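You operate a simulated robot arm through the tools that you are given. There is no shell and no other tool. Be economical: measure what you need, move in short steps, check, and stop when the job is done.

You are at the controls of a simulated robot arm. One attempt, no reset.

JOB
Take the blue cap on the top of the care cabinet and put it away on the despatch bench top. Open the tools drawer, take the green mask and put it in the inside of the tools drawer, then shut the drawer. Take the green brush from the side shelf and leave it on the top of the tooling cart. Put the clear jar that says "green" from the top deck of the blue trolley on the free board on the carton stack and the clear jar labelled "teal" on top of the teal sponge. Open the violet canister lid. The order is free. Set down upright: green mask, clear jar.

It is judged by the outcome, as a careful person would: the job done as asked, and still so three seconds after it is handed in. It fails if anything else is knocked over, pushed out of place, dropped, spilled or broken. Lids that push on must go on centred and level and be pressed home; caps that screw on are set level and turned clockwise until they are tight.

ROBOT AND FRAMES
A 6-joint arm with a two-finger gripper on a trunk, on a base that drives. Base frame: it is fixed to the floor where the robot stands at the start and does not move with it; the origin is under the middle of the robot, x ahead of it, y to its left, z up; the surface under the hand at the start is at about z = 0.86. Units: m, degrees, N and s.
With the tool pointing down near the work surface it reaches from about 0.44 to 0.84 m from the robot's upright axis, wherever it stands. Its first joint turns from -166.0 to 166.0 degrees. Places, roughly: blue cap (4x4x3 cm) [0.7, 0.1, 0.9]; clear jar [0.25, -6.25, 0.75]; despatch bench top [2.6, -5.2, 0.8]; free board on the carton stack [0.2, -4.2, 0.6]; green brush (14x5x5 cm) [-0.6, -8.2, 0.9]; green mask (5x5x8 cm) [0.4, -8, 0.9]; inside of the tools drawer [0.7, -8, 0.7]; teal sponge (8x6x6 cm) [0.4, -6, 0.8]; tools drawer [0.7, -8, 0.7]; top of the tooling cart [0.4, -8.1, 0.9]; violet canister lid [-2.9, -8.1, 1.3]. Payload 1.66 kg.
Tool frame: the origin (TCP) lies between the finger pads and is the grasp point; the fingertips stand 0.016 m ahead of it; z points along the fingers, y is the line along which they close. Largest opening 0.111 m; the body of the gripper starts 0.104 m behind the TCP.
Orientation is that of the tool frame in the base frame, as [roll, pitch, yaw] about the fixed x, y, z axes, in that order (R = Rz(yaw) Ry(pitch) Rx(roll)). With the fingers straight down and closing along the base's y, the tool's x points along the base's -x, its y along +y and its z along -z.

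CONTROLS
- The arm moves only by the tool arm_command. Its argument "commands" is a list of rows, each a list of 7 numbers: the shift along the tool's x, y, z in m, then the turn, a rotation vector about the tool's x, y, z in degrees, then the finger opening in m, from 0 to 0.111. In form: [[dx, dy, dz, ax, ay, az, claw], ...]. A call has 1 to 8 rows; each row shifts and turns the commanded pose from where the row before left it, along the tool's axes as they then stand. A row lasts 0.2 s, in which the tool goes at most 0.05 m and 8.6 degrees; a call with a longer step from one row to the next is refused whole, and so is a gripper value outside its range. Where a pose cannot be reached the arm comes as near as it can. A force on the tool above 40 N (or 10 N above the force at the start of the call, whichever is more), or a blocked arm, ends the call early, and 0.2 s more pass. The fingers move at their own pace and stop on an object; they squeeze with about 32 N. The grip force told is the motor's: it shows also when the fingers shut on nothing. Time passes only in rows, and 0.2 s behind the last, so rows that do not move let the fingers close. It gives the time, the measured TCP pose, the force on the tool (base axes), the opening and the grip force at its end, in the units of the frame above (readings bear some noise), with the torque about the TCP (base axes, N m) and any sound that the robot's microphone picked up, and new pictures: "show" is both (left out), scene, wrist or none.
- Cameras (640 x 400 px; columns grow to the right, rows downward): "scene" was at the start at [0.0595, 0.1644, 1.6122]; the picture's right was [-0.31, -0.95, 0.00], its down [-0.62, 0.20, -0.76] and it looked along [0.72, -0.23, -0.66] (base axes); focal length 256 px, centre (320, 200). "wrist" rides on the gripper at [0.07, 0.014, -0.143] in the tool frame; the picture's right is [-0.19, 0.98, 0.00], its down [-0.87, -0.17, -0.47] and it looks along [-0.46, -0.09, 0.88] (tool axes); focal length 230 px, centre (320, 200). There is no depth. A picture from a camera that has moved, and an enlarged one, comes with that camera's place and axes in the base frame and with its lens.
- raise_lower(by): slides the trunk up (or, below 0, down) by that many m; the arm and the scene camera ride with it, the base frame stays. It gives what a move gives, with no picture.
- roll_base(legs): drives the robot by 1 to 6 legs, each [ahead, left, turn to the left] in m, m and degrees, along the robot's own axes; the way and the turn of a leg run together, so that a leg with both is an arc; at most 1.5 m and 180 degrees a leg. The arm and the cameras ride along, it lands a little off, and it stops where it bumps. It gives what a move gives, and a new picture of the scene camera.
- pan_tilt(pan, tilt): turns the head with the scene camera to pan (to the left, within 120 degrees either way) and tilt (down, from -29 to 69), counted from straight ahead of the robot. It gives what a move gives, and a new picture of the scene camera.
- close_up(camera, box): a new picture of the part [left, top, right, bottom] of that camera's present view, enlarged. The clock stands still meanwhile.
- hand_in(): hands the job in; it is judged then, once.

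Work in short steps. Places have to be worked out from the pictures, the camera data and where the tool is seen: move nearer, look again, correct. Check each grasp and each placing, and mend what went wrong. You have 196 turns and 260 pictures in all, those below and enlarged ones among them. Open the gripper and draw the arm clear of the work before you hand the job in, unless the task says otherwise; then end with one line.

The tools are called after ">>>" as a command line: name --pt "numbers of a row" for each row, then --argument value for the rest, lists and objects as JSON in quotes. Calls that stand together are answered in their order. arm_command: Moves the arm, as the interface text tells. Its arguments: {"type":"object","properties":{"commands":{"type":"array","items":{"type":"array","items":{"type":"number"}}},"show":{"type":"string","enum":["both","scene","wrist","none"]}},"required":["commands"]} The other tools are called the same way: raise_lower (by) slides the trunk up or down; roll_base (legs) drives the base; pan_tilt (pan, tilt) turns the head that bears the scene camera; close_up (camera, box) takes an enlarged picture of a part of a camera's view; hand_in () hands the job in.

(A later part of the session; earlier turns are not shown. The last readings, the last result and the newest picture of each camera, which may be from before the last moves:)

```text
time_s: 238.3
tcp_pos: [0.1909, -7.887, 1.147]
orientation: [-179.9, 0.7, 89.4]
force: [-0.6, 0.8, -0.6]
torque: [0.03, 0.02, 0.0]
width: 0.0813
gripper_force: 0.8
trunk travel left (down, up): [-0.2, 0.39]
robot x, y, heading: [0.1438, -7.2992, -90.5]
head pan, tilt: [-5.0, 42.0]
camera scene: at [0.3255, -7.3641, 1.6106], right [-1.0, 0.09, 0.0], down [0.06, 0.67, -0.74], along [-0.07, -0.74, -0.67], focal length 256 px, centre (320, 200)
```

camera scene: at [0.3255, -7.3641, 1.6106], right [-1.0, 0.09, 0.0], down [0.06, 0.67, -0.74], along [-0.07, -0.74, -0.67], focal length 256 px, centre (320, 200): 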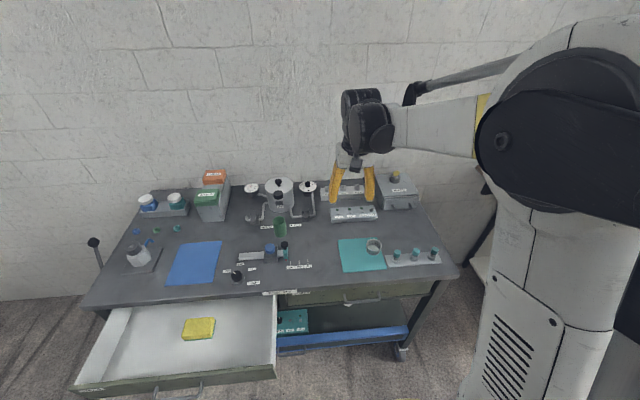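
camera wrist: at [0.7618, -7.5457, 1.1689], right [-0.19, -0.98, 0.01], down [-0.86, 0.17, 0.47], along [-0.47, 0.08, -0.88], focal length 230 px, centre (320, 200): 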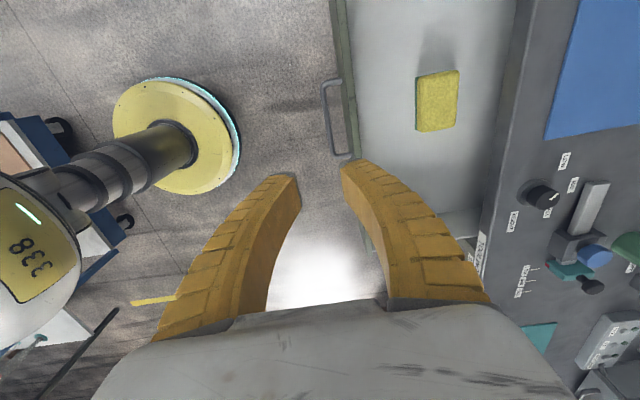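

Move above the mask.

>>> arm_command --pt "-0.0188 0.0362 0.005 0 0 0 0.08" --pt "-0.0188 0.0362 0.005 0 0 0 0.08" --pt "-0.0188 0.0362 0.005 0 0 0 0.08" --pt "-0.0188 0.0362 0.005 0 0 0 0.08" --pt "-0.0188 0.0362 0.005 0 0 0 0.08" --pt "-0.0188 0.0362 0.005 0 0 0 0.08" --pt "0 0 0.02 0 0 0 0.075"

```text
time_s: 239.9
tcp_pos: [0.4066, -8.0034, 1.0971]
orientation: [-179.9, 0.6, 89.4]
force: [0.3, -0.1, 0.3]
torque: [0.02, 0.0, 0.02]
width: 0.0769
gripper_force: 0.8
trunk travel left (down, up): [-0.2, 0.39]
robot x, y, heading: [0.1469, -7.2966, -90.5]
head pan, tilt: [-5.0, 42.0]
camera scene: at [0.3253, -7.3634, 1.6107], right [-1.0, 0.09, 0.0], down [0.06, 0.67, -0.74], along [-0.07, -0.74, -0.67], focal length 256 px, centre (320, 200)
camera wrist: at [0.42, -7.9325, 1.2386], right [0.98, -0.2, 0.0], down [-0.18, -0.86, 0.48], along [-0.1, -0.47, -0.88], focal length 230 px, centre (320, 200)
```

scene: 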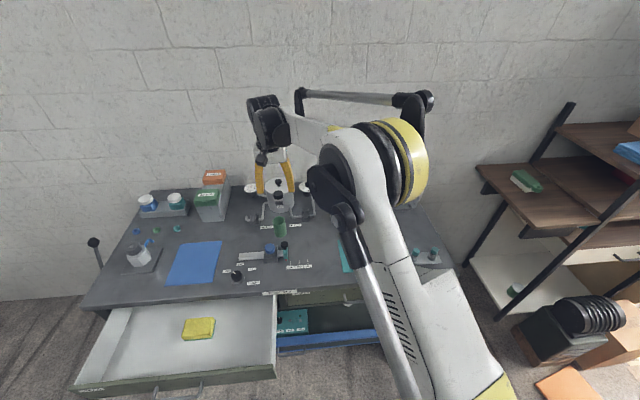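
wrist: 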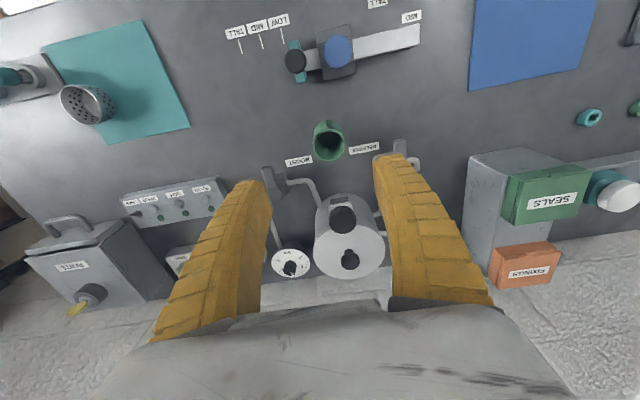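

Mask rim seen at (.413, -8.008). I'll adjust and lower to check alignment.

>>> arm_command --pt "-0.004 0.006 0.04 0 0 0 0.075" --pt "0 0 0.05 0 0 0 0.075" --show "wrist"

```text
time_s: 240.5
tcp_pos: [0.4123, -8.0081, 1.0093]
orientation: [-180.0, 0.6, 89.4]
force: [-0.2, -0.3, -0.4]
torque: [-0.01, -0.01, 0.0]
width: 0.0768
gripper_force: 1.1
trunk travel left (down, up): [-0.2, 0.39]
robot x, y, heading: [0.1438, -7.2986, -90.5]
head pan, tilt: [-5.0, 42.0]
camera wrist: at [0.427, -7.9382, 1.1501], right [0.98, -0.2, 0.0], down [-0.18, -0.86, 0.48], along [-0.1, -0.47, -0.88], focal length 230 px, centre (320, 200)
```

wrist: 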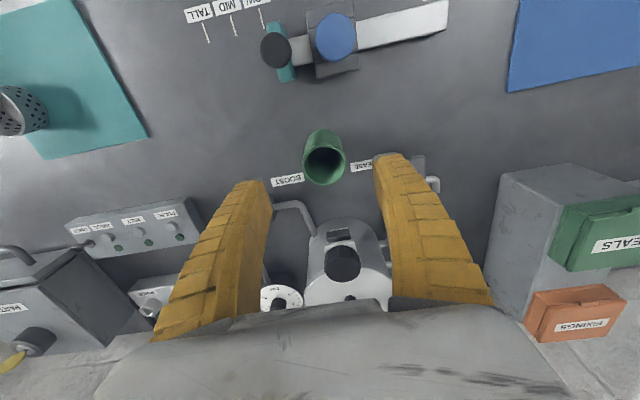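

Aligned. Descend to grip the upper part of the cup and close.

>>> arm_command --pt "0 0.003 0.045 0 0 0 0.07" --pt "0 0 0.042 0 0 0 0.07" --pt "0 0 0 0 0 0 0.07" --pt "0 0 0 0 0 0 0.02" --pt "0 0 0 0 0 0 0.02" --pt "0 0 0 0 0 0 0.02" --show "wrist"

```text
time_s: 241.9
tcp_pos: [0.414, -8.0085, 0.9206]
orientation: [-179.9, 0.7, 89.4]
force: [-0.2, 0.7, 5.8]
torque: [0.1, 0.04, 0.02]
width: 0.0392
gripper_force: 32.2
trunk travel left (down, up): [-0.2, 0.39]
robot x, y, heading: [0.1416, -7.2972, -90.4]
head pan, tilt: [-5.0, 42.0]
camera wrist: at [0.4289, -7.9384, 1.0623], right [0.98, -0.2, 0.0], down [-0.18, -0.86, 0.48], along [-0.1, -0.47, -0.88], focal length 230 px, centre (320, 200)
```

wrist: 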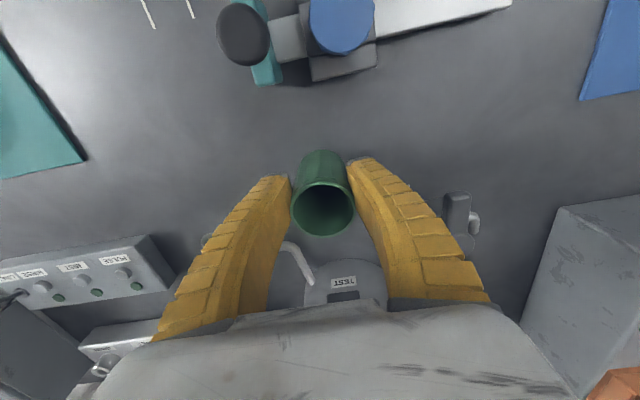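

Mask gripped. Lift and check.

>>> arm_command --pt "0 0 -0.02 0 0 0 0.02" --pt "0 0 -0.05 0 0 0 0.02" --pt "0 0 -0.05 0 0 0 0.02" --pt "0 0 -0.05 0 0 0 0.02" --pt "0 0 0 0 0 0 0.02" --show "wrist"

```text
time_s: 243.1
tcp_pos: [0.4189, -8.0087, 1.0903]
orientation: [-179.9, 0.5, 89.4]
force: [-0.1, -0.2, 0.4]
torque: [0.04, 0.01, 0.01]
width: 0.0391
gripper_force: 31.4
trunk travel left (down, up): [-0.2, 0.39]
robot x, y, heading: [0.1453, -7.2984, -90.6]
head pan, tilt: [-5.0, 42.0]
camera wrist: at [0.433, -7.9387, 1.2321], right [0.98, -0.2, 0.0], down [-0.18, -0.86, 0.48], along [-0.1, -0.47, -0.88], focal length 230 px, centre (320, 200)
```

wrist: 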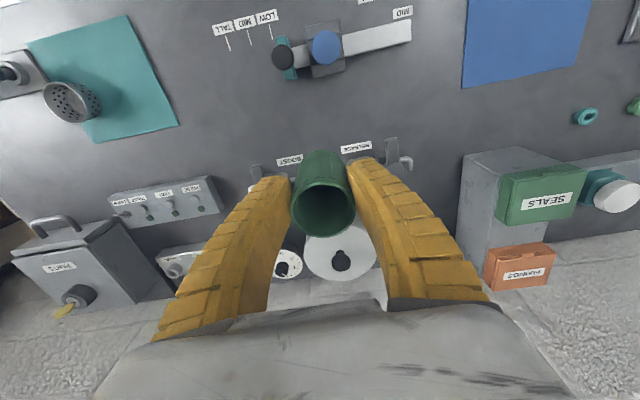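

Held. Now carry it over the drawer at (.575, -7.67).

>>> arm_command --pt "0.0425 0.0191 0 0 0 0 0.02" --pt "0.0425 0.0191 0 0 0 0 0.02" --pt "0.0425 0.0191 0 0 0 0 0.02" --pt "0.0425 0.0191 0 0 0 0 0.02" --pt "0.0425 0.0191 0 0 0 0 0.02" --pt "0.0425 0.0191 0 0 0 0 0.02" --pt "0.0425 0.0191 0 0 0 0 0.02" --pt "0.0425 0.0191 0 0 0 0 0.02"

```text
time_s: 244.9
tcp_pos: [0.5708, -7.6697, 1.0867]
orientation: [-179.8, 0.6, 89.3]
force: [-0.6, -0.1, 0.2]
torque: [-0.02, -0.01, 0.01]
width: 0.0388
gripper_force: 31.9
trunk travel left (down, up): [-0.2, 0.39]
robot x, y, heading: [0.144, -7.2989, -90.0]
head pan, tilt: [-5.0, 42.0]
camera scene: at [0.3257, -7.3625, 1.6107], right [-1.0, 0.09, 0.0], down [0.06, 0.67, -0.74], along [-0.07, -0.74, -0.67], focal length 256 px, centre (320, 200)
camera wrist: at [0.5856, -7.5996, 1.2284], right [0.98, -0.2, 0.0], down [-0.18, -0.86, 0.48], along [-0.1, -0.47, -0.88], focal length 230 px, centre (320, 200)
```

scene: 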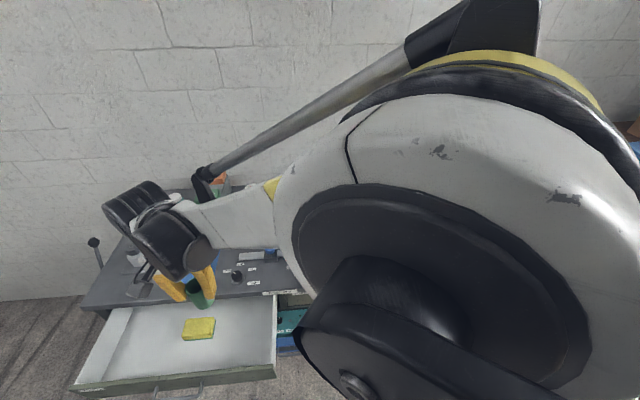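
wrist: 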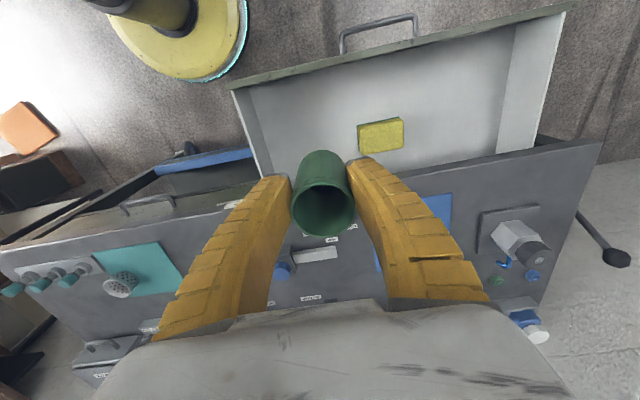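

The spot below is clear of sponge and walls. I'll lower toward the drawer floor.

>>> arm_command --pt "0 0 0.045 0 0 0 0.02" --pt "0 0 0.045 0 0 0 0.02" --pt "0 0 0.045 0 0 0 0.02" --pt "0 0 0.045 0 0 0 0.02" --pt "0 0 0.04 0 0 0 0.02" --pt "0 0 0.03 0 0 0 0.02" --pt "0 0 0 0 0 0 0.02" --show "wrist"

```text
time_s: 246.5
tcp_pos: [0.5697, -7.6689, 0.8358]
orientation: [-179.9, 0.6, 89.4]
force: [0.5, -0.3, -0.4]
torque: [0.02, -0.01, 0.0]
width: 0.0391
gripper_force: 31.6
trunk travel left (down, up): [-0.2, 0.39]
robot x, y, heading: [0.1418, -7.3015, -90.3]
head pan, tilt: [-5.0, 42.0]
camera wrist: at [0.5845, -7.5981, 0.9771], right [0.98, -0.2, 0.0], down [-0.18, -0.86, 0.48], along [-0.1, -0.47, -0.88], focal length 230 px, centre (320, 200)
```

wrist: 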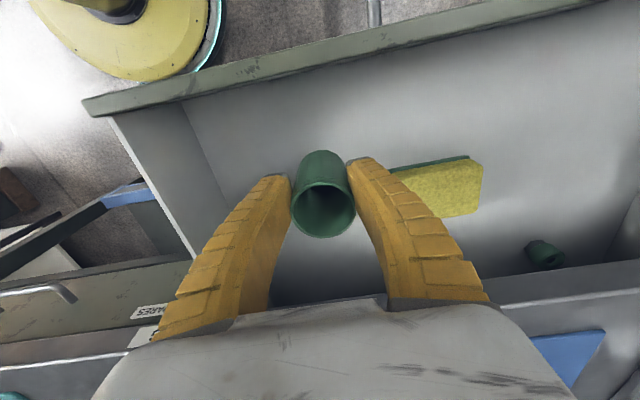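

Continue down in small steps.

>>> arm_command --pt "0 0 0.015 0 0 0 0.02" --pt "0 0 0.01 0 0 0 0.02" --pt "0 0 0.005 0 0 0 0.02" --pt "0 0 0.005 0 0 0 0.02" --pt "0 0 0 0 0 0 0.02" --show "none"

>>> arm_command --pt "0 0 0.005 0 0 0 0.02" --pt "0 0 0.005 0 0 0 0.02" --pt "0 0 0 0 0 0 0.02" --show "none"

>>> arm_command --pt "0 0 0.005 0 0 0 0.02" --pt "0 0 0 0 0 0 0.02" --show "wrist"

```text
time_s: 247.7
tcp_pos: [0.5734, -7.6711, 0.8011]
orientation: [-179.9, 0.7, 89.4]
force: [0.0, 0.1, 0.0]
torque: [0.01, 0.0, 0.01]
width: 0.0389
gripper_force: 32.1
trunk travel left (down, up): [-0.2, 0.39]
robot x, y, heading: [0.1421, -7.2983, -90.2]
head pan, tilt: [-5.0, 42.0]
```

```text
time_s: 248.5
tcp_pos: [0.5721, -7.6713, 0.7903]
orientation: [-179.9, 0.6, 89.4]
force: [0.1, 0.6, 0.3]
torque: [0.0, 0.01, 0.0]
width: 0.0392
gripper_force: 32.4
trunk travel left (down, up): [-0.2, 0.39]
robot x, y, heading: [0.1485, -7.2956, -90.6]
head pan, tilt: [-5.0, 42.0]
```

```text
time_s: 249.1
tcp_pos: [0.5713, -7.6697, 0.7868]
orientation: [-179.9, 0.7, 89.4]
force: [1.6, -0.7, 21.6]
torque: [-0.3, 0.01, 0.1]
width: 0.0405
gripper_force: 32.1
trunk travel left (down, up): [-0.2, 0.39]
robot x, y, heading: [0.1471, -7.2994, -90.4]
head pan, tilt: [-5.0, 42.0]
camera wrist: at [0.5858, -7.5999, 0.928], right [0.98, -0.2, 0.0], down [-0.18, -0.86, 0.48], along [-0.1, -0.47, -0.88], focal length 230 px, centre (320, 200)
```

wrist: 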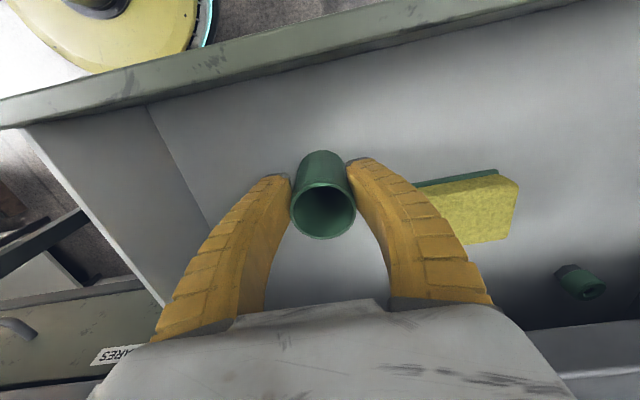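

The cup is on the drawer floor (21 N). Ease, release, rise.

>>> arm_command --pt "0 0 -0.002 0 0 0 0.02" --pt "0 0 0 0 0 0 0.05" --pt "0 0 0 0 0 0 0.065" --pt "0 0 -0.02 0 0 0 0.065" --pt "0 0 -0.045 0 0 0 0.065" --pt "0 0 -0.05 0 0 0 0.065" --pt "0 0 -0.05 0 0 0 0.065" --pt "0 0 -0.05 0 0 0 0.065"

```text
time_s: 250.9
tcp_pos: [0.5692, -7.6685, 1.0017]
orientation: [-179.9, 0.6, 89.4]
force: [0.0, -0.1, -0.1]
torque: [-0.03, -0.01, -0.02]
width: 0.0671
gripper_force: 1.2
trunk travel left (down, up): [-0.2, 0.39]
robot x, y, heading: [0.1428, -7.2955, -90.4]
head pan, tilt: [-5.0, 42.0]
camera scene: at [0.3247, -7.3627, 1.6108], right [-1.0, 0.09, 0.0], down [0.06, 0.67, -0.74], along [-0.07, -0.74, -0.67], focal length 256 px, centre (320, 200)
camera wrist: at [0.584, -7.5974, 1.1437], right [0.98, -0.2, 0.0], down [-0.18, -0.86, 0.48], along [-0.1, -0.47, -0.88], focal length 230 px, centre (320, 200)
```

scene: 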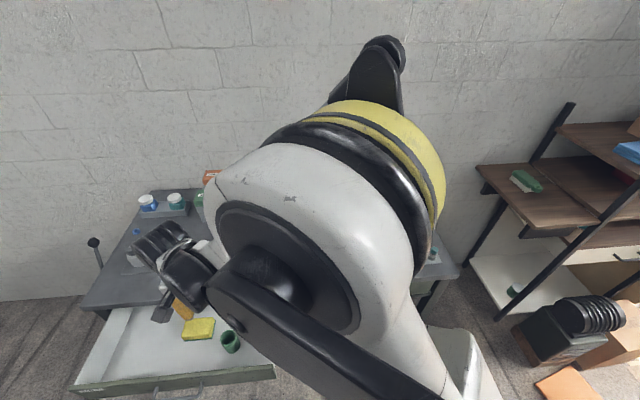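
wrist: 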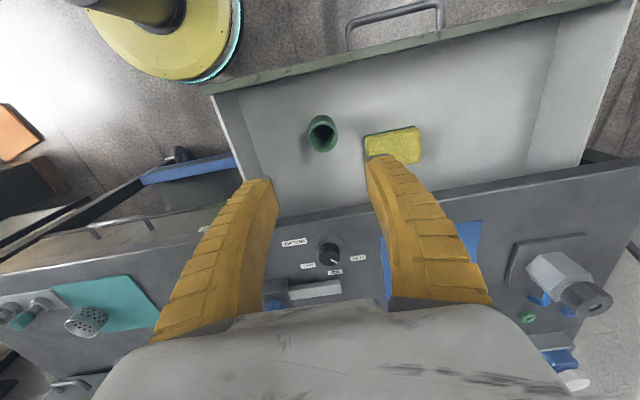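

The mask stands upright in the drawer, with its top below the drawer rim. Now I close the fingers, go in front of the handle bar (.688, -7.48) and descend.

>>> arm_command --pt "0.038 0.0234 0 0 0 0 0.0" --pt "0.038 0.0234 0 0 0 0 0.0" --pt "0.038 0.0234 0 0 0 0 0.0" --pt "0.038 0.0234 0 0 0 0 0.0" --pt "0.038 0.0234 0 0 0 0 0.0" --pt "0 0 0.045 0 0 0 0.0" --pt "0 0 0.045 0 0 0 0.0" --show "wrist"

```text
time_s: 252.5
tcp_pos: [0.6943, -7.4816, 0.9078]
orientation: [-179.8, 0.6, 89.4]
force: [-0.1, -0.1, -0.2]
torque: [0.05, -0.02, 0.02]
width: 0.0
gripper_force: 28.7
trunk travel left (down, up): [-0.2, 0.39]
robot x, y, heading: [0.1442, -7.3011, -90.4]
head pan, tilt: [-5.0, 42.0]
camera wrist: at [0.708, -7.4106, 1.0493], right [0.98, -0.2, 0.0], down [-0.18, -0.86, 0.48], along [-0.1, -0.47, -0.88], focal length 230 px, centre (320, 200)
```

wrist: 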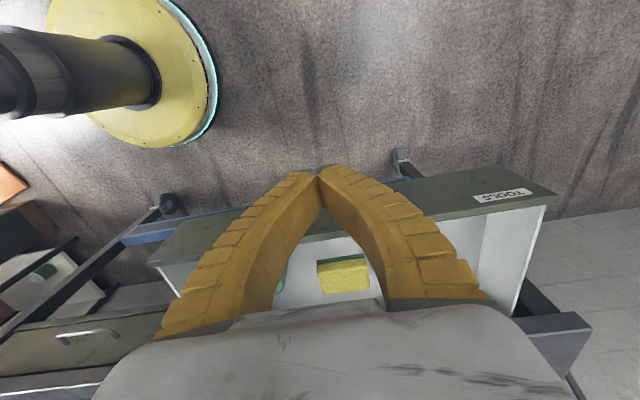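

Descend in front of the bar, to z≈.768.

>>> arm_command --pt "0 0 0.045 0 0 0 0.0" --pt "0 0 0.045 0 0 0 0.0" --pt "0 -0.006 0.045 0 0 0 0.0" --pt "-0.015 0 0.005 0 0 0 0.0" --pt "0 0 0 0 0 0 0.0" --show "wrist"

```text
time_s: 253.7
tcp_pos: [0.6841, -7.4972, 0.7691]
orientation: [-179.9, 0.6, 89.5]
force: [0.8, -0.1, 0.0]
torque: [0.01, 0.01, -0.02]
width: 0.0
gripper_force: 28.5
trunk travel left (down, up): [-0.2, 0.39]
robot x, y, heading: [0.1473, -7.2974, -90.2]
head pan, tilt: [-5.0, 42.0]
camera wrist: at [0.6993, -7.4271, 0.9117], right [0.98, -0.2, 0.0], down [-0.18, -0.86, 0.48], along [-0.1, -0.47, -0.88], focal length 230 px, centre (320, 200)
```

wrist: 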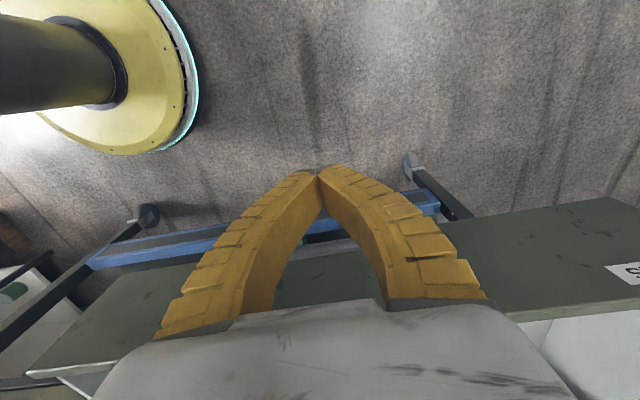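

Push the drawer in slowly via the bar.

>>> arm_command --pt "-0.015 0 0 0 0 0 0.0" --pt "-0.012 0 0 0 0 0 0.0" --pt "-0.015 0 0 0 0 0 0.0" --pt "-0.015 0 0 0 0 0 0.0" --pt "-0.015 0 0 0 0 0 0.0" --pt "-0.015 0 0 0 0 0 0.0" --pt "-0.015 0 0 0 0 0 0.0" --show "wrist"

```text
time_s: 255.3
tcp_pos: [0.6829, -7.5989, 0.7698]
orientation: [-179.9, 0.6, 89.4]
force: [-0.5, -1.1, -0.5]
torque: [0.0, 0.0, -0.03]
width: 0.0001
gripper_force: 29.2
trunk travel left (down, up): [-0.2, 0.39]
robot x, y, heading: [0.1436, -7.3024, -90.3]
head pan, tilt: [-5.0, 42.0]
camera wrist: at [0.6974, -7.5291, 0.9123], right [0.98, -0.2, 0.0], down [-0.18, -0.86, 0.48], along [-0.1, -0.47, -0.88], focal length 230 px, centre (320, 200)
```

wrist: 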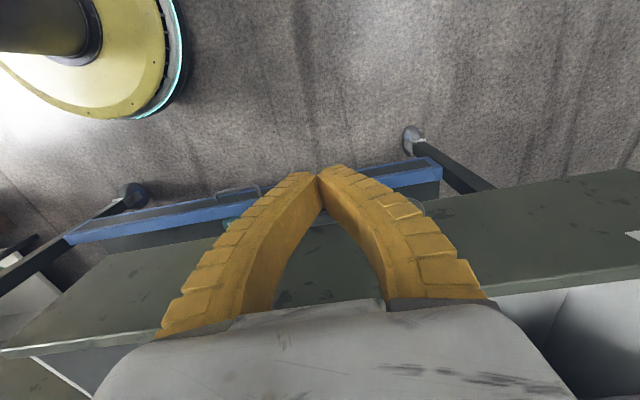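

The face keeps pace with the hand, so it's moving in. Continue.

>>> arm_command --pt "-0.02 0 0 0 0 0 0.0" --pt "-0.02 0 0 0 0 0 0.0" --pt "-0.02 0 0 0 0 0 0.0" --pt "-0.02 0 0 0 0 0 0.0" --pt "-0.02 0 0 0 0 0 0.0" --pt "-0.015 0 0 0 0 0 0.0"

```text
time_s: 256.7
tcp_pos: [0.6824, -7.7171, 0.772]
orientation: [-179.9, 0.6, 89.4]
force: [-0.2, -0.2, 0.1]
torque: [-0.01, -0.02, 0.01]
width: 0.0003
gripper_force: 29.0
trunk travel left (down, up): [-0.2, 0.39]
robot x, y, heading: [0.1447, -7.2972, -90.6]
head pan, tilt: [-5.0, 42.0]
camera scene: at [0.3255, -7.3635, 1.6106], right [-1.0, 0.09, 0.0], down [0.06, 0.67, -0.74], along [-0.07, -0.74, -0.67], focal length 256 px, centre (320, 200)
camera wrist: at [0.6968, -7.646, 0.9133], right [0.98, -0.2, 0.0], down [-0.18, -0.86, 0.48], along [-0.1, -0.47, -0.88], focal length 230 px, centre (320, 200)
```

scene: 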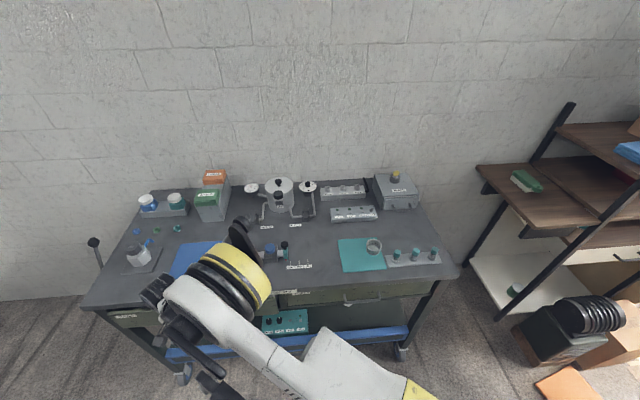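
wrist: 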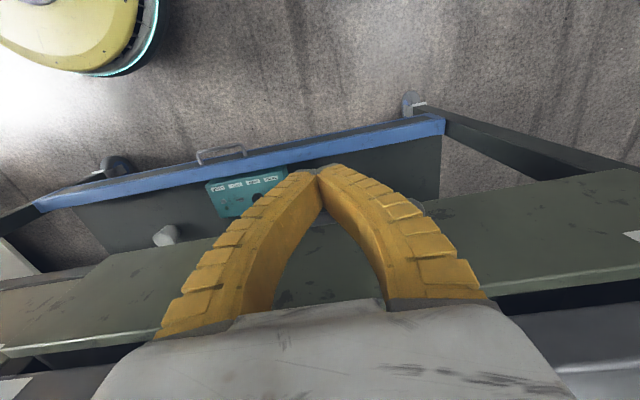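

About 3 cm left; keep pushing slowly to the stop.

>>> arm_command --pt "-0.01 0 0 0 0 0 0.0" --pt "-0.01 0 0 0 0 0 0.0" --pt "-0.008 0 0 0 0 0 0.0" --pt "-0.006 0 0 0 0 0 0.0" --pt "0 0 0 0 0 0 0.0" --show "wrist"

```text
time_s: 257.9
tcp_pos: [0.682, -7.7463, 0.7734]
orientation: [-179.9, 0.5, 89.4]
force: [-4.0, 25.3, -6.0]
torque: [0.22, 0.04, -0.06]
width: 0.0061
gripper_force: 28.6
trunk travel left (down, up): [-0.2, 0.39]
robot x, y, heading: [0.1444, -7.2994, -90.5]
head pan, tilt: [-5.0, 42.0]
camera wrist: at [0.6965, -7.6761, 0.9154], right [0.98, -0.2, 0.0], down [-0.17, -0.86, 0.48], along [-0.1, -0.47, -0.88], focal length 230 px, centre (320, 200)
```

wrist: 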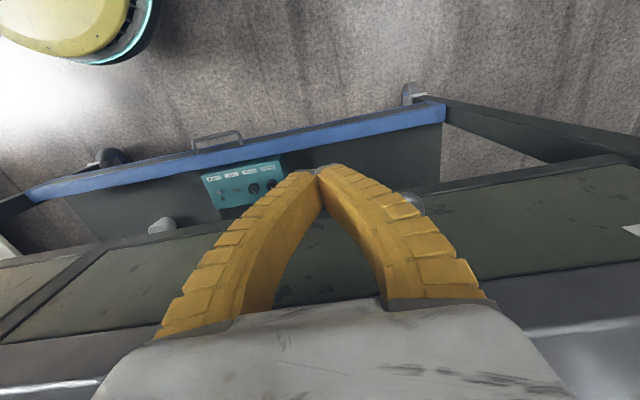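

Closed firmly (25 N at the expected position). Back off, rise and check.

>>> arm_command --pt "0.01 0 0 0 0 0 0.02" --pt "0.04 0 0 0 0 0 0.02" --pt "0.04 0 -0.02 0 0 0 0.02" --pt "0 0 -0.05 0 0 0 0.02" --pt "0 0 -0.05 0 0 0 0.02" --pt "0 0 -0.05 0 0 0 0.02" --pt "0 0 -0.05 0 0 0 0.04" --pt "0 0 -0.05 0 0 0 0.06"

```text
time_s: 259.7
tcp_pos: [0.6819, -7.6567, 1.0436]
orientation: [-179.9, 0.6, 89.4]
force: [-0.3, -0.1, 0.2]
torque: [0.02, 0.0, 0.0]
width: 0.062
gripper_force: 0.7
trunk travel left (down, up): [-0.2, 0.39]
robot x, y, heading: [0.1471, -7.2983, -90.4]
head pan, tilt: [-5.0, 42.0]
camera scene: at [0.3249, -7.3629, 1.6108], right [-1.0, 0.09, 0.0], down [0.06, 0.67, -0.74], along [-0.07, -0.74, -0.67], focal length 256 px, centre (320, 200)
camera wrist: at [0.6958, -7.5859, 1.1845], right [0.98, -0.2, 0.0], down [-0.18, -0.86, 0.48], along [-0.1, -0.47, -0.88], focal length 230 px, centre (320, 200)
```

scene: 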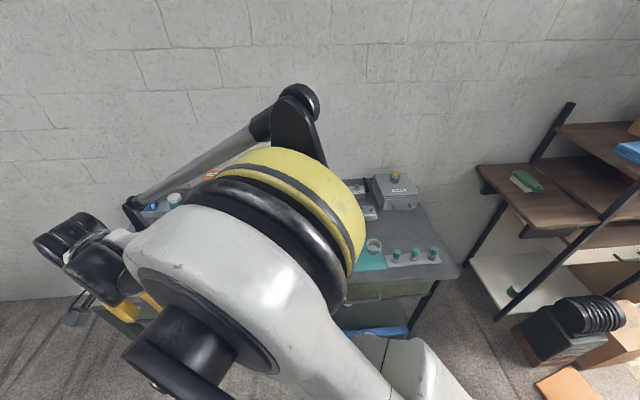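
wrist: 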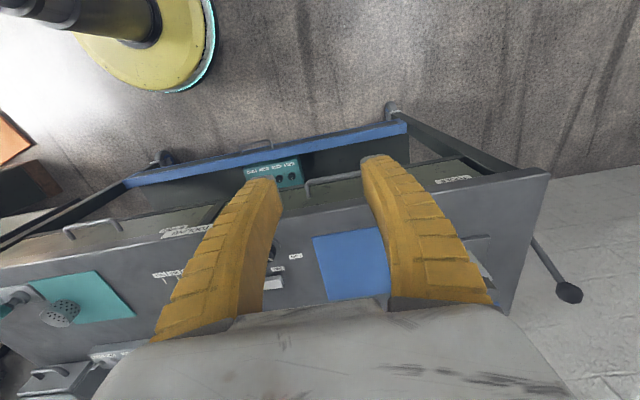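

Drawer is shut. Next the brush on the side shelf at about (-.69, -8.2). I'll raise the hand a bit and move the base to about (-.42, -7.4) and look.

>>> arm_command --pt "0 -0.045 -0.02 0 0 0 0.08" --pt "0 -0.045 -0.02 0 0 0 0.08" --pt "0 -0.045 -0.02 0 0 0 0.08" --pt "0 -0.045 0 0 0 0 0.08" --pt "0 -0.045 0 0 0 0 0.08" --pt "0 -0.045 0 0 0 0 0.08" --pt "0 -0.045 0 0 0 0 0.08" --pt "0 -0.045 0 0 0 0 0.08" --show "none"

>>> roll_base --legs '[[0, -0.57, 0.4]]'

>>> pan_tilt --pan -15 --tilt 42

```text
time_s: 261.5
tcp_pos: [0.3216, -7.6508, 1.1028]
orientation: [-179.9, 0.6, 89.5]
force: [-0.4, 0.1, 0.7]
torque: [-0.01, -0.03, 0.02]
width: 0.0812
gripper_force: 0.7
trunk travel left (down, up): [-0.2, 0.39]
robot x, y, heading: [0.1423, -7.298, -90.4]
head pan, tilt: [-5.0, 42.0]
```

```text
time_s: 264.8
tcp_pos: [-0.2547, -7.6468, 1.1015]
orientation: [-179.9, 0.6, 89.6]
force: [-0.8, -0.3, 0.0]
torque: [0.03, -0.07, 0.01]
width: 0.0815
gripper_force: 0.6
trunk travel left (down, up): [-0.2, 0.39]
robot x, y, heading: [-0.4325, -7.2964, -90.4]
head pan, tilt: [-5.0, 42.0]
camera scene: at [-0.2527, -7.3593, 1.6107], right [-1.0, 0.09, 0.0], down [0.06, 0.67, -0.74], along [-0.07, -0.74, -0.67], focal length 256 px, centre (320, 200)
```

scene: 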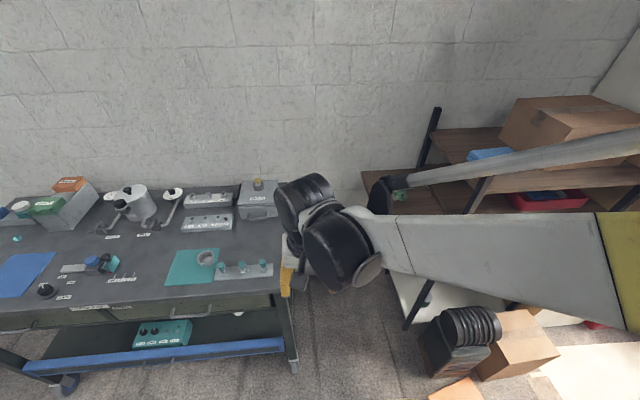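

```text
time_s: 265.5
tcp_pos: [-0.2554, -7.6475, 1.1022]
orientation: [-179.9, 0.6, 89.5]
force: [0.2, 0.9, -0.2]
torque: [0.0, 0.02, 0.01]
width: 0.0813
gripper_force: 1.2
trunk travel left (down, up): [-0.2, 0.39]
robot x, y, heading: [-0.4335, -7.2967, -90.2]
head pan, tilt: [-15.0, 42.0]
camera scene: at [-0.2665, -7.3568, 1.6107], right [-0.96, 0.26, 0.0], down [0.18, 0.65, -0.74], along [-0.2, -0.72, -0.67], focal length 256 px, centre (320, 200)
```

scene: 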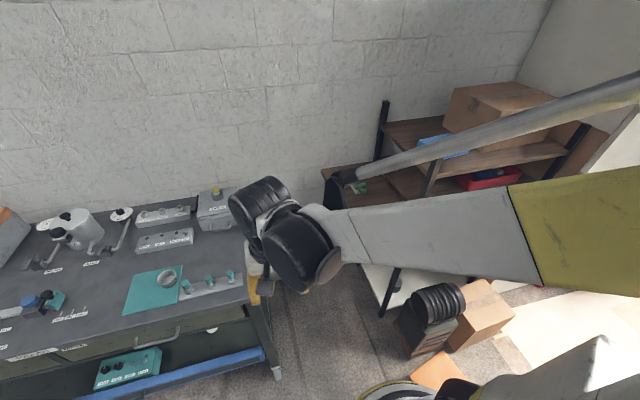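

Triangulating earlier views puts the brush at about (-.715, -8.218, z .887). I'll drive 0.2 m ahead and bring the wrist camera over it.

>>> roll_base --legs '[[0.2, 0, 0.3]]'

>>> arm_command --pt "-0.02 -0.04 -0.01 0 0 0 0.09" --pt "-0.02 -0.04 -0.01 0 0 0 0.09" --pt "-0.02 -0.04 -0.01 0 0 0 0.09" --pt "-0.02 -0.04 0 0 0 0 0.09" --pt "-0.02 -0.04 0 0 0 0 0.09" --pt "-0.02 -0.04 0 0 0 0 0.09"

```text
time_s: 267.1
tcp_pos: [-0.2534, -7.8434, 1.1018]
orientation: [-179.8, 0.7, 89.8]
force: [0.4, -0.3, -0.9]
torque: [0.01, 0.02, -0.01]
width: 0.0815
gripper_force: 0.8
trunk travel left (down, up): [-0.2, 0.39]
robot x, y, heading: [-0.4356, -7.4911, -90.0]
head pan, tilt: [-15.0, 42.0]
camera scene: at [-0.2666, -7.5535, 1.6106], right [-0.97, 0.26, 0.0], down [0.17, 0.65, -0.74], along [-0.19, -0.72, -0.67], focal length 256 px, centre (320, 200)
```

scene: 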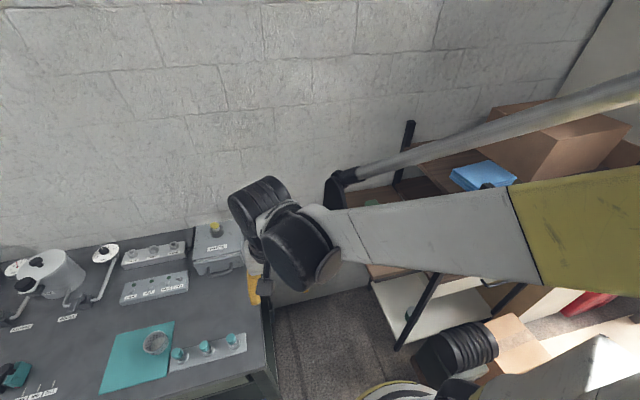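

```text
time_s: 268.5
tcp_pos: [-0.4951, -7.9622, 1.1339]
orientation: [-179.9, 0.5, 89.9]
force: [-0.4, 0.2, 0.5]
torque: [-0.01, 0.0, -0.03]
width: 0.091
gripper_force: 0.5
trunk travel left (down, up): [-0.2, 0.39]
robot x, y, heading: [-0.4328, -7.4935, -89.9]
head pan, tilt: [-15.0, 42.0]
camera scene: at [-0.2674, -7.553, 1.6107], right [-0.97, 0.26, 0.0], down [0.17, 0.65, -0.74], along [-0.19, -0.72, -0.67], focal length 256 px, centre (320, 200)
camera wrist: at [-0.4815, -7.8919, 1.2753], right [0.98, -0.19, 0.0], down [-0.17, -0.86, 0.48], along [-0.09, -0.47, -0.88], focal length 230 px, centre (320, 200)
```

scene: 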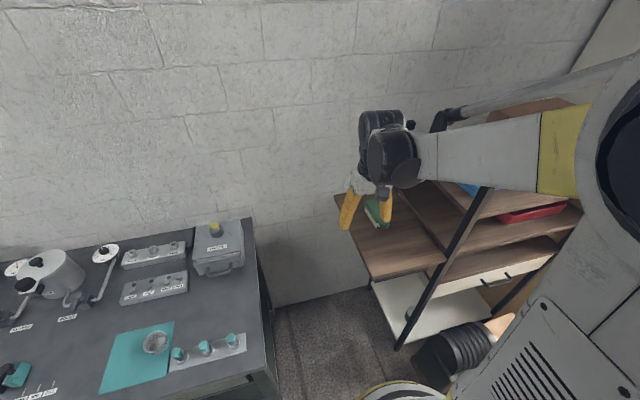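
wrist: 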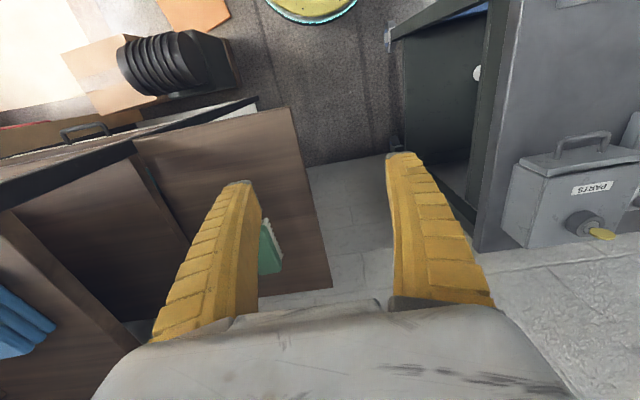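

The brush peeks out behind the left finger at about (-.66, -8.2). Move nearer for a clear view.

>>> arm_command --pt "-0.025 -0.035 0 0 0 0 0.1" --pt "-0.025 -0.035 0 0 0 0 0.1" --pt "-0.025 -0.035 0 0 0 0 0.1" --pt "-0.025 -0.035 0 0 0 0 0.1"

```text
time_s: 269.5
tcp_pos: [-0.6366, -8.0633, 1.1337]
orientation: [-179.8, 0.6, 89.8]
force: [-0.1, 0.0, 0.3]
torque: [-0.07, -0.01, 0.01]
width: 0.1006
gripper_force: 0.7
trunk travel left (down, up): [-0.2, 0.39]
robot x, y, heading: [-0.4345, -7.4903, -89.7]
head pan, tilt: [-15.0, 42.0]
camera scene: at [-0.2675, -7.5533, 1.6107], right [-0.97, 0.26, 0.0], down [0.17, 0.65, -0.74], along [-0.19, -0.72, -0.67], focal length 256 px, centre (320, 200)
camera wrist: at [-0.6226, -7.9933, 1.2758], right [0.98, -0.19, 0.0], down [-0.17, -0.86, 0.48], along [-0.09, -0.47, -0.88], focal length 230 px, centre (320, 200)
```

scene: 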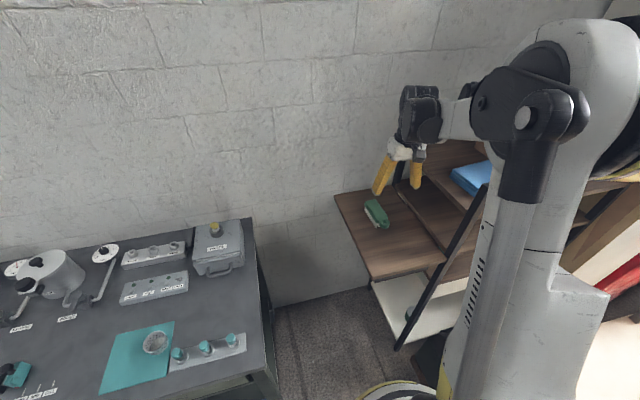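
wrist: 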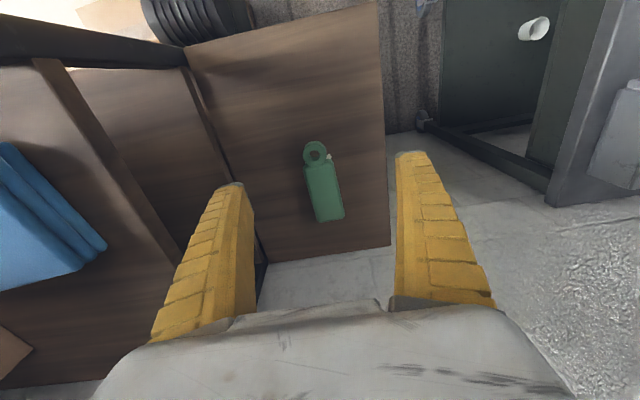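

The brush lies along y, centred at about (-.652, -8.172), about 5 cm wide, top near z .915. Move over it and down.

>>> arm_command --pt "-0.04 -0.005 0 0 0 0 0.09" --pt "-0.04 -0.005 0.01 0 0 0 0.09" --pt "-0.032 -0.005 0.03 0 0 0 0.09" --pt "0 0 0.04 0 0 0 0.09" --pt "0 0 0.04 0 0 0 0.09" --pt "0 0 0.03 0 0 0 0.09"

```text
time_s: 270.9
tcp_pos: [-0.648, -8.175, 0.9841]
orientation: [-179.9, 0.6, 89.8]
force: [-0.7, -0.5, 0.2]
torque: [0.04, -0.01, -0.01]
width: 0.0909
gripper_force: 1.1
trunk travel left (down, up): [-0.2, 0.39]
robot x, y, heading: [-0.4327, -7.4924, -90.0]
head pan, tilt: [-15.0, 42.0]
camera scene: at [-0.2667, -7.5528, 1.6106], right [-0.97, 0.26, 0.0], down [0.17, 0.65, -0.74], along [-0.19, -0.72, -0.67], focal length 256 px, centre (320, 200)
camera wrist: at [-0.6341, -8.1042, 1.1252], right [0.98, -0.19, 0.0], down [-0.17, -0.86, 0.48], along [-0.09, -0.47, -0.88], focal length 230 px, centre (320, 200)
```

scene: 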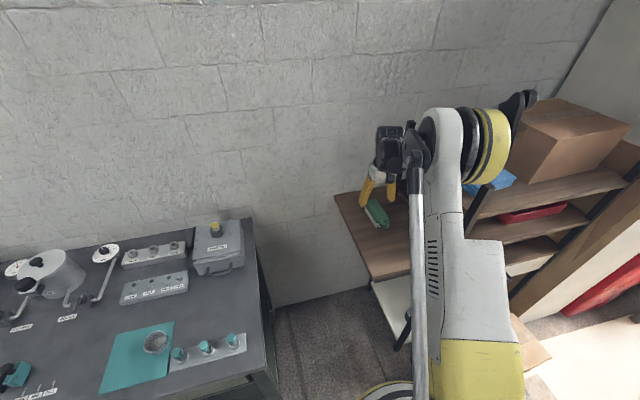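
wrist: 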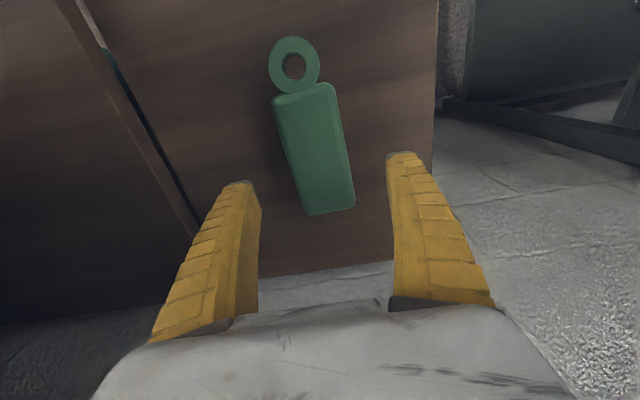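

Shift 1.3 cm back toward the body centre, descend to z≈.905 and grip.

>>> arm_command --pt "0.013 0 0.03 0 0 0 0.08" --pt "0 0 0.03 0 0 0 0.08" --pt "0 0 0.015 0 0 0 0.08" --pt "0 0 0 0 0 0 0.08"

>>> close_up --camera "scene" --box '[320, 160, 448, 240]'

```text
time_s: 271.8
tcp_pos: [-0.6482, -8.163, 0.9143]
orientation: [-179.8, 0.9, 89.9]
force: [7.1, 4.7, 30.5]
torque: [0.19, -0.3, -0.09]
width: 0.0451
gripper_force: 34.1
trunk travel left (down, up): [-0.2, 0.39]
robot x, y, heading: [-0.4324, -7.4947, -89.8]
head pan, tilt: [-15.0, 42.0]
stopped in row 4: the force on the tool passed its limit at 50 N (the readings are from after the stop); the commanded pose is now the measured one
camera scene: at [-0.2651, -7.5496, 1.611], right [-0.97, 0.26, 0.0], down [0.17, 0.65, -0.74], along [-0.19, -0.72, -0.67], focal length 256 px, centre (320, 200)
camera wrist: at [-0.6335, -8.0924, 1.056], right [0.98, -0.19, 0.0], down [-0.17, -0.86, 0.49], along [-0.09, -0.48, -0.87], focal length 230 px, centre (320, 200)
```

scene: 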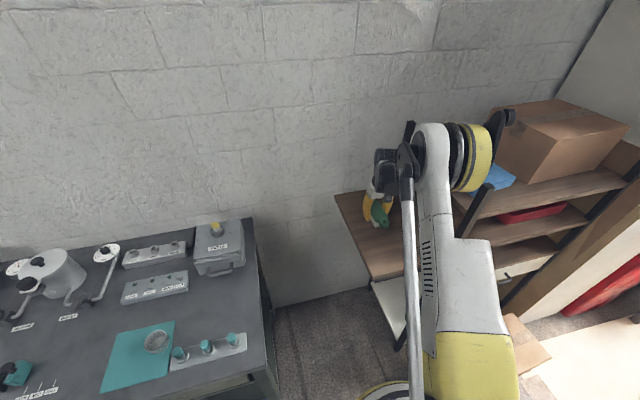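
wrist: 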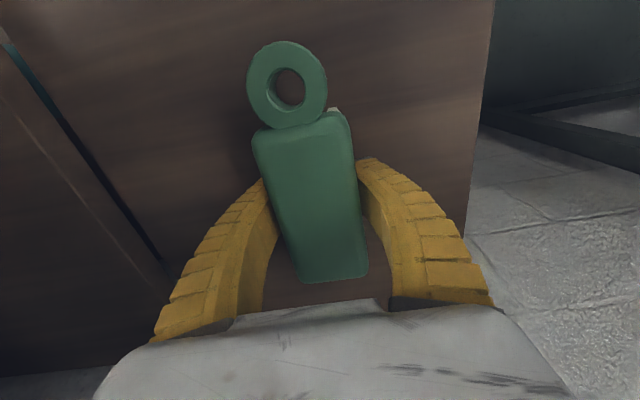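

```text
5.00 times, centred on (384, 200) of scene
camera zoom: at [-0.2651, -7.5496, 1.611], right [-0.97, 0.26, 0.0], down [0.17, 0.65, -0.74], along [-0.19, -0.72, -0.67], focal length 1279 px, centre (0, 200)
```

zoom: 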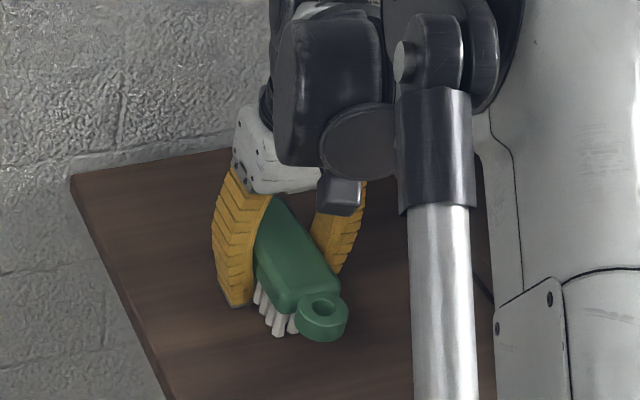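

The tips touched the shelf (surface z≈.898), and the fingers are already on the brush. I'll ease up 4 mm, grip, and lift a little to check.

>>> arm_command --pt "0 0 -0.004 0 0 0 0.03" --pt "0 0 0 0 0 0 0.03" --pt "0 0 -0.02 0 0 0 0.03" --pt "0 0 -0.04 0 0 0 0.03" --pt "0 0 0 0 0 0 0.03"

>>> close_up --camera "scene" --box '[320, 140, 448, 220]'

```text
time_s: 273.0
tcp_pos: [-0.6495, -8.1664, 0.9766]
orientation: [-179.9, 0.9, 89.9]
force: [-0.5, 0.6, -0.7]
torque: [-0.04, 0.0, 0.02]
width: 0.0445
gripper_force: 32.1
trunk travel left (down, up): [-0.2, 0.39]
robot x, y, heading: [-0.4396, -7.495, -89.9]
head pan, tilt: [-15.0, 42.0]
camera scene: at [-0.2667, -7.5527, 1.6106], right [-0.97, 0.26, 0.0], down [0.17, 0.65, -0.74], along [-0.19, -0.72, -0.67], focal length 256 px, centre (320, 200)
camera wrist: at [-0.6349, -8.0949, 1.1173], right [0.98, -0.19, 0.0], down [-0.17, -0.86, 0.49], along [-0.09, -0.48, -0.87], focal length 230 px, centre (320, 200)
```

scene: 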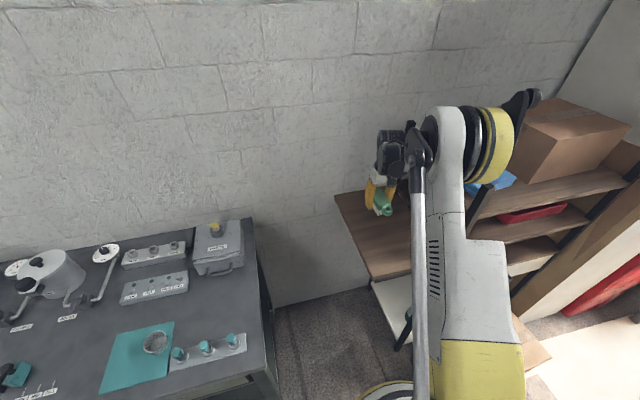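
wrist: 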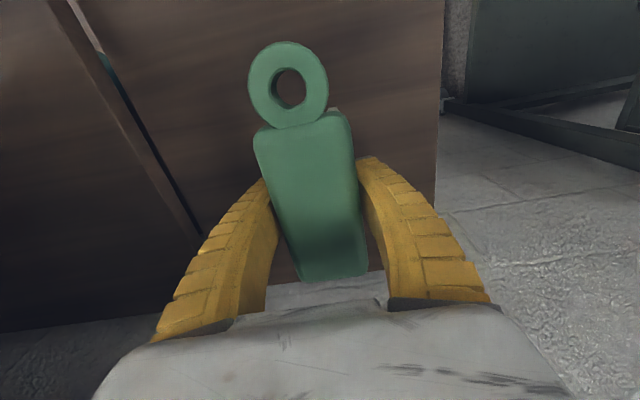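

```text
5.00 times, centred on (384, 180) of scene
camera zoom: at [-0.2667, -7.5527, 1.6106], right [-0.97, 0.26, 0.0], down [0.17, 0.65, -0.74], along [-0.19, -0.72, -0.67], focal length 1279 px, centre (0, 300)
```

zoom: 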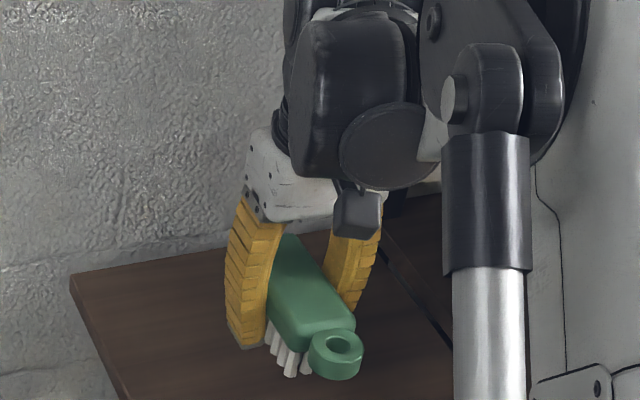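

Held level. I'll carry it to the free area on the cart's west end, about (-.09, -7.985).

>>> arm_command --pt "0 0 -0.045 0 0 0 0.03" --pt "0 0 -0.045 0 0 0 0.03" --pt "0.015 0.043 -0.01 0 0 0 0.03" --pt "0.015 0.043 -0.01 0 0 0 0.03" --pt "0.015 0.043 -0.01 0 0 0 0.03" --pt "0.015 0.043 0 0 0 0 0.03" --pt "0.015 0.043 0 0 0 0 0.03" --pt "0.015 0.043 0 0 0 0 0.03" --show "none"

>>> arm_command --pt "0.015 0.043 0 0 0 0 0.03" --pt "0.015 0.043 0 0 0 0 0.03" --pt "0.015 0.043 0 0 0 0 0.03" --pt "0.015 0.043 0 0 0 0 0.03" --pt "0.015 0.043 0 0 0 0 0.03" --pt "0.015 0.043 0 0 0 0 0.03" --pt "0 0.043 0 0 0 0 0.03"

```text
time_s: 274.8
tcp_pos: [-0.3886, -8.0728, 1.0942]
orientation: [-179.7, 0.8, 89.7]
force: [-0.2, -0.1, -0.6]
torque: [0.01, -0.01, -0.02]
width: 0.0444
gripper_force: 31.6
trunk travel left (down, up): [-0.2, 0.39]
robot x, y, heading: [-0.4344, -7.4911, -89.9]
head pan, tilt: [-15.0, 42.0]
```

```text
time_s: 276.4
tcp_pos: [-0.0863, -7.9841, 1.0892]
orientation: [-179.8, 0.8, 89.8]
force: [0.0, -0.3, -1.7]
torque: [0.03, 0.01, -0.02]
width: 0.0446
gripper_force: 32.4
trunk travel left (down, up): [-0.2, 0.39]
robot x, y, heading: [-0.4325, -7.493, -90.1]
head pan, tilt: [-15.0, 42.0]
camera scene: at [-0.2657, -7.5529, 1.6105], right [-0.97, 0.26, 0.0], down [0.17, 0.65, -0.74], along [-0.19, -0.72, -0.67], focal length 256 px, centre (320, 200)
camera wrist: at [-0.0732, -7.9135, 1.2306], right [0.98, -0.19, 0.0], down [-0.17, -0.86, 0.49], along [-0.09, -0.48, -0.87], focal length 230 px, centre (320, 200)
```

scene: 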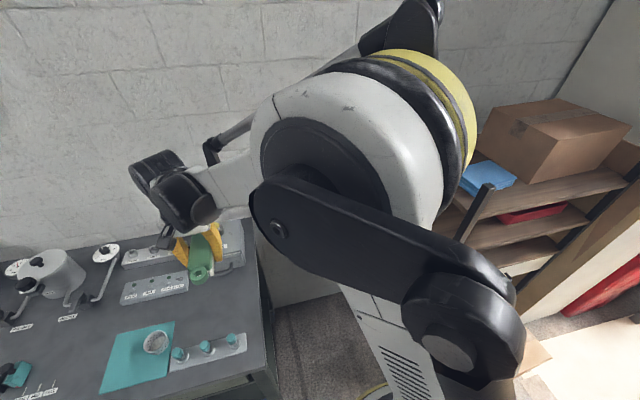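
wrist: 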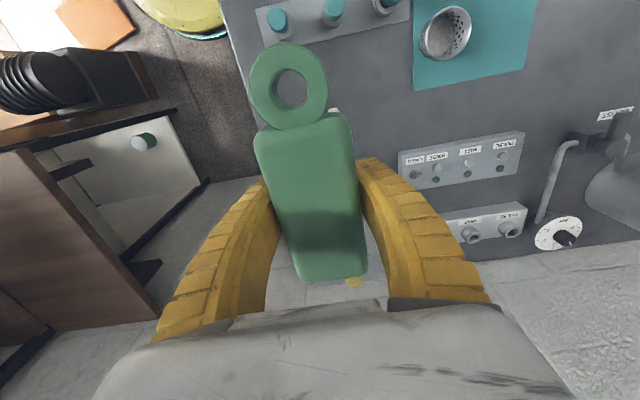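

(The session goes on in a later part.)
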